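You operate a simulated robot arm through the tools that you are given. There is no shell and no other tool. Be economical: measure what you need, move in short steps, check, and stop when the job is done.

Carry out the task below with a simulated robot arm. There is one attempt and no reset: what you move stays moved.

TASK
Pull the test table drawer open.

It is judged by the outcome, as a careful person would: the job done as asked, and still so three seconds after it is handed in. It fails if anything else is knocked over, pushed out of place, dropped, spilled or broken.

THE ROBOT
A 6-joint arm with a two-finger parallel gripper, fixed in place. Base frame: the origin is at the foot of the arm, x ahead of it, y to its left, z up. Lengths are in m, angles in degrees, forces in N, time in s.
With the tool pointing down near the work surface it reaches from about 0.22 to 0.62 m from the base axis. Its first joint turns from -66.0 to 66.0 degrees. Payload 2.7 kg.
Tool frame: the origin (TCP) lies between the finger pads and is the grasp point; the fingertips stand 0.023 m ahead of it; z points along the fingers, y is the line along which they close. The gripper opens to 0.094 m. The fingers are 0.038 m wide and 0.01 m thick; the gripper's body (0.054 by 0.096 m) begins 0.039 m behind the TCP.
Orientation is that of the tool frame in the base frame, as a unit quaternion [x, y, z, w]. With the fingers straight down and closing along the base's y, the tool's x points along the base's -x, its y along +y and its z along -z.

THE INTERFACE
- The arm moves only by the tool servo_tool. Its argument "rows" is one flat list of numbers, 7 for each row, row after row: the shift along the tool's x, y, z in m, then the turn, a rotation vector about the tool's x, y, z in degrees, then the gripper command, from -1 (shut) to 1 (fully open), values between in proportion. In form: [dx, dy, dz, rx, ry, rz, claw, dx, dy, dz, rx, ry, rz, claw, ...]. A call has 1 to 8 rows; each row shifts and turns the commanded pose from where the row before left it, along the tool's axes as they then stand. A row lasts 0.2 s, in which the tool goes at most 0.05 m and 8.6 degrees; a call with a longer step from one row to the next is refused whole, and so is a gripper value outside its range. A pose out of reach is approached as far as the arm can. The call stops where the force on the tool passes 40 N (or 10 N more than at its start, if that is more) or the arm is blocked; 0.2 s more then pass. The fingers move at their own pace (about 0.045 m/s each) and stop on an object; they squeeze with about 44 N. The grip force told is the motor's: it shows also when the fingers shut on nothing. Time passes only in rows, and 0.2 s behind the last, so rows that do not move let the fingers close. It gives the time, the measured TCP pose, the force on the tool (base axes), the opening and the grip force at its end, in the units of the frame above (readings bear some noise).
- Cameras (640 x 400 px; columns grow to the right, rows downward): "scene" is fixed at [0.0605, -0.4235, 1.4132]; the picture's right is [0.90, -0.43, 0.00], its down [-0.25, -0.52, -0.82] and it looks along [0.35, 0.74, -0.58] (base axes); focal length 373 px, centre (320, 200). "wrist" rides on the gripper at [-0.039, 0, -0.044] in the tool frame; the picture's right is [0.00, -1.00, 0.00], its down [0.97, 0.00, -0.24] and it looks along [0.24, 0.00, 0.97] (tool axes); focal length 218 px, centre (320, 200).
- get_image(camera): a new picture of that camera. No time passes.
- measure_at(camera, pixels): there is no depth. For up to 12 entries [column, row, z] of the newest picture of that camera ("zoom" is the newest enlarged one), the place [x, y] in the base frame at which the ray of that pixel passes the height z, good to about 0.002 m, but the place of the scene camera against the robot may be out by one fixed shift of up to 0.012 m in any direction. No time passes.
- zoom(camera, box): a new picture of the part [left, top, right, bottom] of that camera's present view, enlarged. No time passes.
- job_done(): hands the job in; it is judged then, once.

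Work in short steps. Measure before you move; look again where a grasp or a placing could have gone wrong, and mend it. You have 60 turns and 20 pictures in all, the two below and enlarged ones among them. Open the gripper and draw the arm clear of the work before you hand the job in, unless the task says otherwise; then end with one line.

The tools are called after "Emit:" by a JSON object that holds its "op" and its "data". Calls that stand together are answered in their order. servo_tool: Moves the arm, as the interface text tells. Its arguments: {"type":"object","properties":{"rows":{"type":"array","items":{"type":"number"}}},"required":["rows"]} The other tools are called the same way: get_image (camera) takes a picture; measure_at (camera, pixels) gives the place at which the rays of pixels pass given heights; zoom (camera, box) takes an enlarged picture of a part of a camera's view; job_done () hands the job in.

At the start:

```text
clock: 0.0
eef_pos: [0.3672, 0.1646, 0.9801]
orientation: [0.0, 1.0, 0.0, 0.0]
contact_force: [-0.1, 0.6, 0.1]
opening: 0.0938
grasp_force: 0.1
```

scene: 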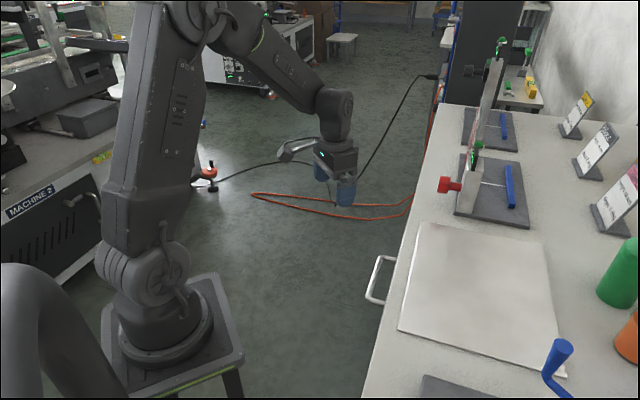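
wrist: 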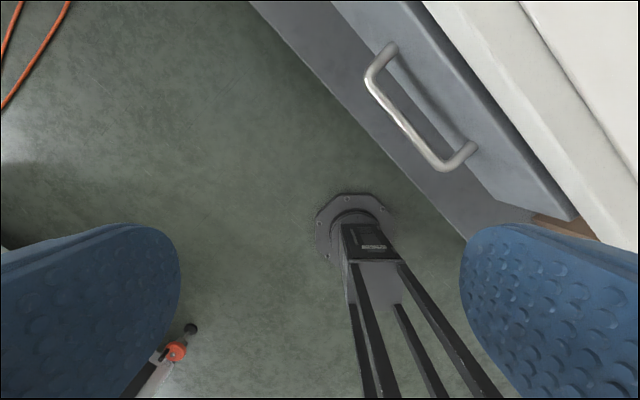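

The handle is at about (380,258)-(368,297) in the scene view and (370,80)-(440,168) in the wrist view. I'll triangulate its height by measuring both at several heights.

Emit:
{"op": "measure_at", "data": {"camera": "scene", "pixels": [[379, 258, 0.7], [379, 258, 0.65], [379, 258, 0.6], [368, 297, 0.7], [368, 297, 0.65], [368, 297, 0.6], [437, 105, 0.715], [370, 395, 0.715]]}}

Emit:
{"op": "measure_at", "data": {"camera": "wrist", "pixels": [[371, 79, 0.7], [371, 79, 0.65], [371, 79, 0.6], [440, 167, 0.7], [440, 167, 0.65], [440, 167, 0.6], [422, 0, 0.715], [638, 248, 0.715], [390, 48, 0.65], [472, 148, 0.65], [330, 0, 0.65], [470, 205, 0.65]]}}

Emit:
{"op": "zoom", "data": {"camera": "scene", "box": [340, 230, 440, 330]}}

Emit:
{"op": "zoom", "data": {"camera": "wrist", "box": [320, 0, 640, 240]}}

```text
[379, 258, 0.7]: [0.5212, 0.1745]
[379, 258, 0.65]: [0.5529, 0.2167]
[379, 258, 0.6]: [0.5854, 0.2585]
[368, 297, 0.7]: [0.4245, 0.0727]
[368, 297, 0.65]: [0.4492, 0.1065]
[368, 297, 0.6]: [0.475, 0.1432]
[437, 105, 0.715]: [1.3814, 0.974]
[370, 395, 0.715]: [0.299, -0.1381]
```

```text
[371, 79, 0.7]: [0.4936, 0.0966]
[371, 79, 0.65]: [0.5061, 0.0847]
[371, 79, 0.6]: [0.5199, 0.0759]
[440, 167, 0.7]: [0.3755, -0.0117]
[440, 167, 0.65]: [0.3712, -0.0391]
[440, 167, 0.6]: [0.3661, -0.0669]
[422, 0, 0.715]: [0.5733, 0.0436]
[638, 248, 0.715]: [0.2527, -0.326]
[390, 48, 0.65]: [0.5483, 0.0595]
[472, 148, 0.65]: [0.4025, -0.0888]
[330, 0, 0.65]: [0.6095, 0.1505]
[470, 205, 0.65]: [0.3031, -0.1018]
```

```text
4.00 times, centred on (390, 280) of scene
```

zoom: 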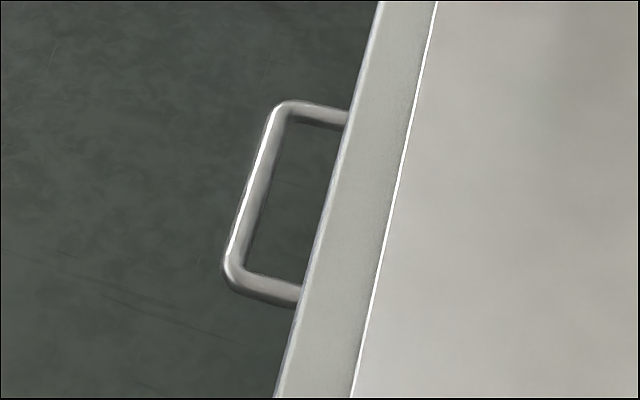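

```text
1.67 times, centred on (480, 120) of wrist
```

zoom: 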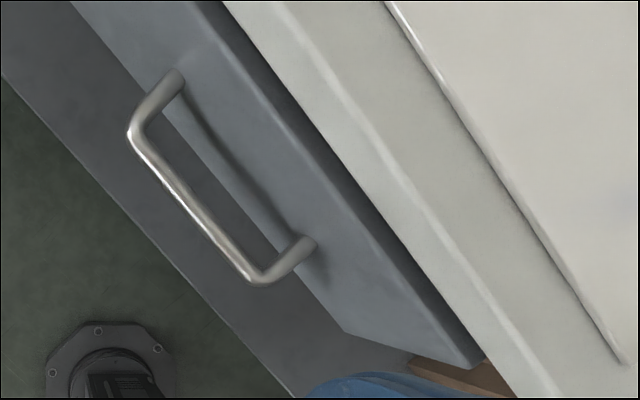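

Emit:
{"op": "measure_at", "data": {"camera": "zoom", "pixels": [[625, 365, 0.715], [625, 365, 0.8], [390, 200, 0.715], [390, 200, 0.8], [390, 200, 0.82], [182, 78, 0.77], [312, 242, 0.77], [132, 135, 0.77], [255, 277, 0.77], [340, 130, 0.8], [340, 200, 0.8], [465, 365, 0.8]]}}

Emit:
{"op": "measure_at", "data": {"camera": "scene", "pixels": [[399, 329, 0.715], [399, 329, 0.8], [393, 275, 0.715], [393, 275, 0.8], [393, 275, 0.82], [387, 303, 0.8], [387, 303, 0.82]]}}

```text
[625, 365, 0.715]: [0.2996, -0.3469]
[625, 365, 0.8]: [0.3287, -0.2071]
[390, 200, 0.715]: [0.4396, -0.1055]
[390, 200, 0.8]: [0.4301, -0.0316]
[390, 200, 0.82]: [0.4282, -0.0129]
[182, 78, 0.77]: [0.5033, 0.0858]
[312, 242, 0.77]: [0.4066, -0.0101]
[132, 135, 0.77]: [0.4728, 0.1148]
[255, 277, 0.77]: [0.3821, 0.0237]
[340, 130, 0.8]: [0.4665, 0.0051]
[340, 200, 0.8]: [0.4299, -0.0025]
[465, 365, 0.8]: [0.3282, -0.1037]
```

```text
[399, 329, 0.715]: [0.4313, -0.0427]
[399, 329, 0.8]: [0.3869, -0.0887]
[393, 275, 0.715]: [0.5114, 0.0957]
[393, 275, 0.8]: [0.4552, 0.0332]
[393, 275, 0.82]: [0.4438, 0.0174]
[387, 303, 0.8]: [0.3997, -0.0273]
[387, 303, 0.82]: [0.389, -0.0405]
```

Triangulation puts the bar centre near (0.430, 0.067, 0.77). It runs along (0.707, 0.707), with the outward normal at (-0.707, 0.707), and the table edge overhead is close. I'll yaw -45° so the fingers close along the normal, then start tilting so the gripper comes in from outside.

Emit:
{"op": "servo_tool", "data": {"rows": [0, 0, 0, 0, 0, -7.5, 1, 0, 0, 0, 0, 0, -7.5, 1, 0, 0, 0, 0, 0, -7.5, 1, 0, 0, 0, 0, 0, -7.5, 1, 0, 0, 0, 0, 0, -7.5, 1, 0, 0, 0, 0, 0, -7.5, 1, 0, 0, 0, 8, 0, 0, 1, 0, 0, 0, 8, 0, 0, 1]}}

Emit:
{"op": "servo_tool", "data": {"rows": [0, 0, 0, 8, 0, 0, 1, 0, 0, 0, 8, 0, 0, 1, 0, 0, 0, 8, 0, 0, 1, 0, 0, 0, 0, 0, 0, 1]}}

Emit:
{"op": "get_image", "data": {"camera": "wrist"}}

```text
clock: 1.8
eef_pos: [0.3677, 0.1649, 0.9821]
orientation: [-0.379, 0.915, -0.13, 0.054]
contact_force: [-0.2, -0.1, -0.3]
opening: 0.0941
grasp_force: 0.1
```

```text
clock: 2.8
eef_pos: [0.367, 0.1645, 0.9805]
orientation: [-0.36, 0.868, -0.317, 0.131]
contact_force: [-0.3, 0.1, 0.6]
opening: 0.094
grasp_force: 0.1
```

```text
15 pictures are left
```

wrist: 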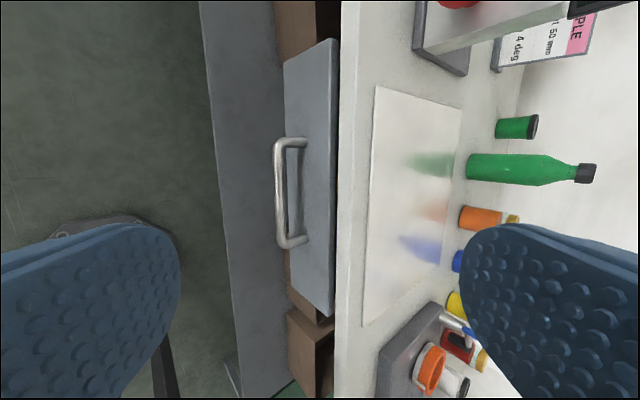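

Aligned; the bar is vertical in view from (280,145) to (281,243). I'll re-measure its position from this viewpoint.

Emit:
{"op": "measure_at", "data": {"camera": "wrist", "pixels": [[279, 145, 0.75], [279, 145, 0.77], [279, 145, 0.79], [283, 241, 0.75], [283, 241, 0.77], [283, 241, 0.79], [281, 194, 0.77], [338, 200, 0.82], [350, 200, 0.855]]}}

```text
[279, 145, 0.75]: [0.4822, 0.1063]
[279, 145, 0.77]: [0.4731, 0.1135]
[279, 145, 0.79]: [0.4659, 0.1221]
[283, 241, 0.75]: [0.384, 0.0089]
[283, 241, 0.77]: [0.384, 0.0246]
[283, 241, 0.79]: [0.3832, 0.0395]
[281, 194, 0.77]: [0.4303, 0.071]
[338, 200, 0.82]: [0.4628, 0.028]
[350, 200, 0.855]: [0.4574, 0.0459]
```

Both wrist views agree: bar centre is about (0.4295, 0.068, 0.77). I'll move to a pre-grasp pose about 0.10 m back along the tool axis and narrow the fingers to about 0.038 m so they fit between bar and drawer front.

Emit:
{"op": "servo_tool", "data": {"rows": [0.012, 0.026, 0, 0, 0, 0, -0.19, 0.012, 0.026, 0, 0, 0, 0, -0.19, 0, 0, 0.03, 0, 0, 0, -0.19, 0, 0, 0.035, 0, 0, 0, -0.19, 0, 0, 0.035, 0, 0, 0, -0.19, 0, 0, 0.03, 0, 0, 0, -0.19, 0, 0, 0, 0, 0, 0, -0.19]}}

Emit:
{"op": "get_image", "data": {"camera": "wrist"}}

```text
clock: 4.4
eef_pos: [0.3805, 0.117, 0.8472]
orientation: [-0.36, 0.868, -0.316, 0.131]
contact_force: [0.8, 0.0, 0.6]
opening: 0.0379
grasp_force: 0.0
```

```text
14 pictures are left
```

wrist: 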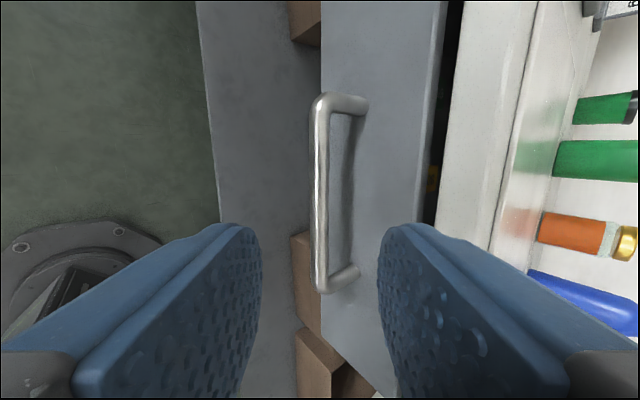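

Bar is centred between the fingers at column 321. One check measurement before advancing.

Emit:
{"op": "measure_at", "data": {"camera": "wrist", "pixels": [[322, 105, 0.77], [321, 283, 0.77], [321, 195, 0.77], [321, 195, 0.76], [362, 106, 0.77], [354, 278, 0.77]]}}

```text
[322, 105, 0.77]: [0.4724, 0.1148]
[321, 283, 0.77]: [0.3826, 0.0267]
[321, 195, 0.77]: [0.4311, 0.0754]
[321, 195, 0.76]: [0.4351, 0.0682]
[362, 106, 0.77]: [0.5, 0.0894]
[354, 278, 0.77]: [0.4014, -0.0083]
```

Consistent: the bar is 0.10 m ahead along the tool axis. Advancing 0.094 m with a slight outward offset.

Emit:
{"op": "servo_tool", "data": {"rows": [0, 0.003, 0.025, 0, 0, 0, -0.19, 0, 0, 0.025, 0, 0, 0, -0.19, 0, 0, 0.022, 0, 0, 0, -0.19, 0, 0, 0.022, 0, 0, 0, -0.19, 0, 0, 0, 0, 0, 0, -0.19]}}

Emit:
{"op": "get_image", "data": {"camera": "wrist"}}

Emit:
{"op": "zoom", "data": {"camera": "scene", "box": [300, 180, 460, 340]}}

```text
clock: 5.6
eef_pos: [0.4224, 0.0755, 0.7739]
orientation: [-0.36, 0.868, -0.316, 0.13]
contact_force: [-0.2, -0.2, 0.5]
opening: 0.0382
grasp_force: 0.0
```

```text
13 pictures are left
```

wrist: 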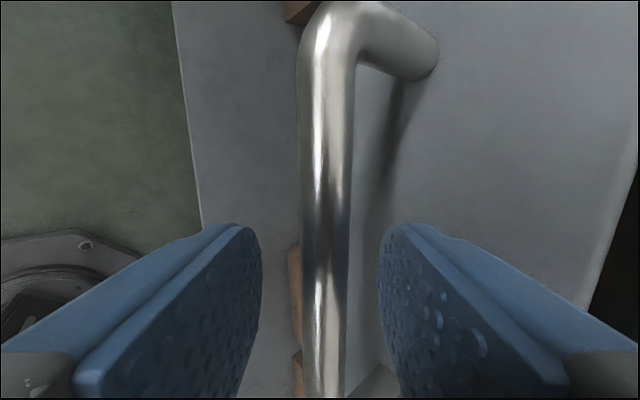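

```text
2.50 times, centred on (380, 260) of scene
```

zoom: 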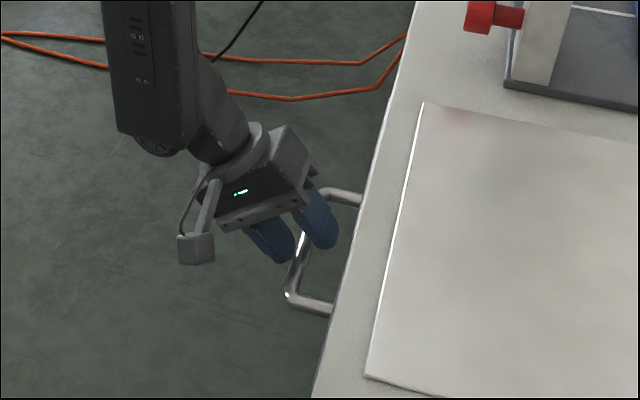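

The bar sits between the fingers with no contact. Closing.

Emit:
{"op": "servo_tool", "data": {"rows": [0, 0, 0, 0, 0, 0, -1, 0, 0, 0, 0, 0, 0, -1, 0, 0, 0, 0, 0, 0, -1, 0, 0, 0, 0, 0, 0, -1]}}

```text
clock: 6.6
eef_pos: [0.4226, 0.0767, 0.7739]
orientation: [-0.359, 0.868, -0.316, 0.132]
contact_force: [0.8, -5.0, 13.7]
opening: 0.0141
grasp_force: 44.7
```

Gripped with the opening at 0.014 m. Pulling along the outward normal, which is tool (0, 0.766, -0.643).

Emit:
{"op": "servo_tool", "data": {"rows": [0, 0.0077, -0.0064, 0, 0, 0, -1, 0, 0.0077, -0.0064, 0, 0, 0, -1, 0, 0.0077, -0.0064, 0, 0, 0, -1, 0, 0.0077, -0.0064, 0, 0, 0, -1]}}

```text
clock: 7.4
eef_pos: [0.4015, 0.0969, 0.774]
orientation: [-0.359, 0.867, -0.319, 0.132]
contact_force: [-4.6, -0.7, 5.6]
opening: 0.0138
grasp_force: 44.6
stopped in row 4: the force on the tool passed its limit (the readings are from after the stop); the commanded pose is now the measured one
```

It moved 0.03 m before a force spike. Continuing more gently.

Emit:
{"op": "servo_tool", "data": {"rows": [0, 0.0038, -0.0032, 0, 0, 0, -1, 0, 0.0038, -0.0032, 0, 0, 0, -1, 0, 0.0038, -0.0032, 0, 0, 0, -1, 0, 0.0038, -0.0032, 0, 0, 0, -1, 0, 0.0038, -0.0032, 0, 0, 0, -1, 0, 0.0038, -0.0032, 0, 0, 0, -1, 0, 0.0038, -0.0032, 0, 0, 0, -1, 0, 0.0038, -0.0032, 0, 0, 0, -1]}}

Emit:
{"op": "get_image", "data": {"camera": "scene"}}

```text
clock: 9.2
eef_pos: [0.3728, 0.1251, 0.7754]
orientation: [-0.359, 0.867, -0.32, 0.134]
contact_force: [-1.5, -5.2, 21.2]
opening: 0.0137
grasp_force: 45.2
```

```text
11 pictures are left
```

scene: 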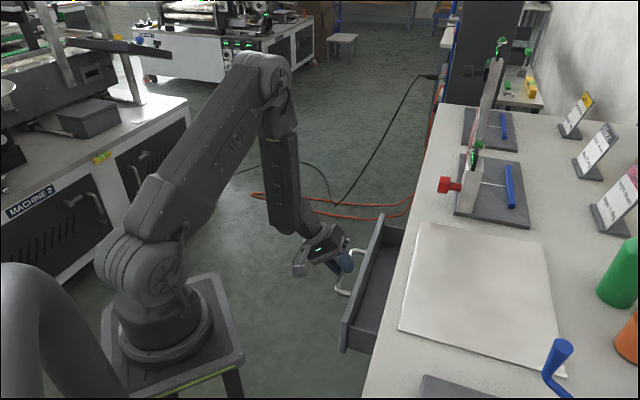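

The drawer is opening, now about 0.07 m. The handle pushes up on the tool, so I'll ease the command up a little and keep pulling.

Emit:
{"op": "servo_tool", "data": {"rows": [0, -0.001, -0.0013, 0, 0, 0, -1, 0, 0.0043, -0.004, 0, 0, 0, -1, 0, 0.0044, -0.0039, 0, 0, 0, -1, 0, 0.0046, -0.0039, 0, 0, 0, -1, 0, 0.0046, -0.0039, 0, 0, 0, -1, 0, 0.0046, -0.0039, 0, 0, 0, -1, 0, 0.0046, -0.0039, 0, 0, 0, -1, 0, 0.0046, -0.0039, 0, 0, 0, -1]}}

Emit:
{"op": "servo_tool", "data": {"rows": [0, 0.0046, -0.0039, 0, 0, 0, -1, 0, 0.0046, -0.0039, 0, 0, 0, -1, 0, 0.0046, -0.0039, 0, 0, 0, -1, 0, 0.0046, -0.0039, 0, 0, 0, -1, 0, 0.0046, -0.0039, 0, 0, 0, -1, 0, 0.0046, -0.0039, 0, 0, 0, -1, 0, 0.0046, -0.0039, 0, 0, 0, -1, 0, 0.0046, -0.0039, 0, 0, 0, -1]}}

```text
clock: 11.1
eef_pos: [0.3428, 0.1543, 0.7747]
orientation: [-0.359, 0.868, -0.317, 0.132]
contact_force: [0.9, 4.8, -1.9]
opening: 0.0137
grasp_force: 44.4
stopped in row 8: the force on the tool passed its limit (the readings are from after the stop); the commanded pose is now the measured one
```

```text
clock: 12.9
eef_pos: [0.3107, 0.1886, 0.775]
orientation: [-0.36, 0.868, -0.317, 0.132]
contact_force: [7.0, 2.7, -5.8]
opening: 0.0135
grasp_force: 45.4
```

About 0.158 m open now. Checking the picture.

Emit:
{"op": "get_image", "data": {"camera": "scene"}}

```text
10 pictures are left
```

scene: 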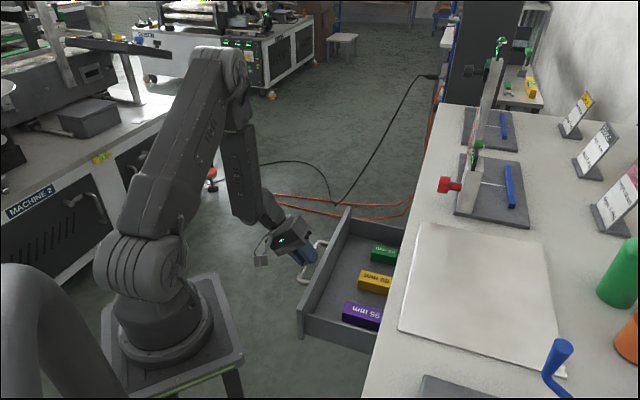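

It's well open with three blocks visible inside. I'll pull a little further, gently, in case the drawer has more travel.

Emit:
{"op": "servo_tool", "data": {"rows": [0, 0.0046, -0.0039, 0, 0, 0, -1, 0, 0.0046, -0.0039, 0, 0, 0, -1, 0, 0.0046, -0.0039, 0, 0, 0, -1, 0, 0.0046, -0.0039, 0, 0, 0, -1, 0, 0.0046, -0.0039, 0, 0, 0, -1, 0, 0.0046, -0.0039, 0, 0, 0, -1, 0, 0.0046, -0.0039, 0, 0, 0, -1]}}

```text
clock: 14.5
eef_pos: [0.2786, 0.2186, 0.7741]
orientation: [-0.359, 0.868, -0.317, 0.131]
contact_force: [6.8, 4.1, -20.7]
opening: 0.0137
grasp_force: 44.7
```

Emit:
{"op": "get_image", "data": {"camera": "scene"}}

```text
9 pictures are left
```

scene: 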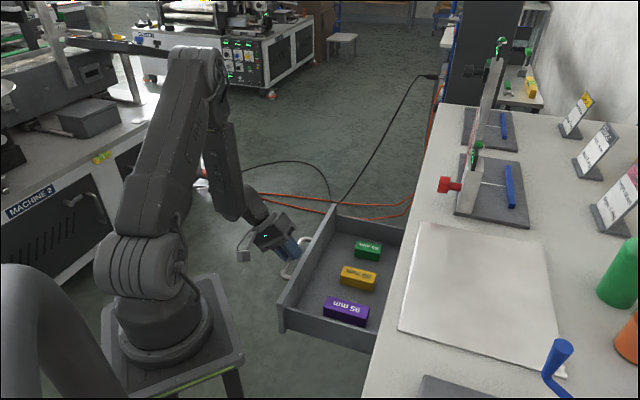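

The drawer is open 0.20 m with its contents exposed and undisturbed. Releasing to a modest opening, then backing off along the tool axis.

Emit:
{"op": "servo_tool", "data": {"rows": [0, 0, 0, 0, 0, 0, -0.19, 0, 0, 0, 0, 0, 0, -0.19, 0, 0, 0, 0, 0, 0, -0.19]}}

Emit:
{"op": "servo_tool", "data": {"rows": [0, 0, -0.015, 0, 0, 0, -0.19, 0, 0, -0.02, 0, 0, 0, -0.19, 0, 0, -0.025, 0, 0, 0, -0.19, 0, 0, -0.025, 0, 0, 0, -0.19, 0, -0.016, -0.019, 0, 0, 0, -0.19, 0, -0.016, -0.019, 0, 0, 0, -0.19, 0, 0, 0, 0, 0, 0, 1]}}

Emit:
{"op": "get_image", "data": {"camera": "scene"}}

```text
clock: 15.3
eef_pos: [0.2795, 0.2188, 0.775]
orientation: [-0.359, 0.868, -0.317, 0.132]
contact_force: [0.3, -0.3, -0.2]
opening: 0.0378
grasp_force: 0.1
```

```text
clock: 16.9
eef_pos: [0.2688, 0.2414, 0.8863]
orientation: [-0.359, 0.868, -0.317, 0.132]
contact_force: [0.0, -0.6, 0.5]
opening: 0.0731
grasp_force: 0.0
out of reach, approached as far as the arm can: row 3, 4, 6
```

```text
8 pictures are left
```

scene: 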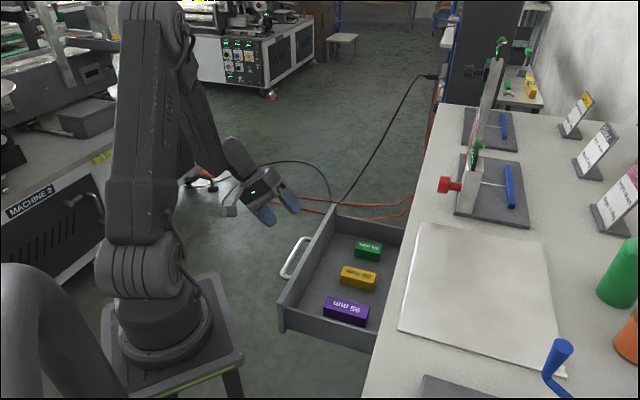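

The gripper is open and clear of the handle, and the drawer has stayed open with nothing else disturbed.

Emit:
{"op": "job_done", "data": {}}

```text
The job is handed in.
```

The test table drawer is pulled open about 0.20 m, the gripper is open and clear of it, and nothing else appears to have moved.
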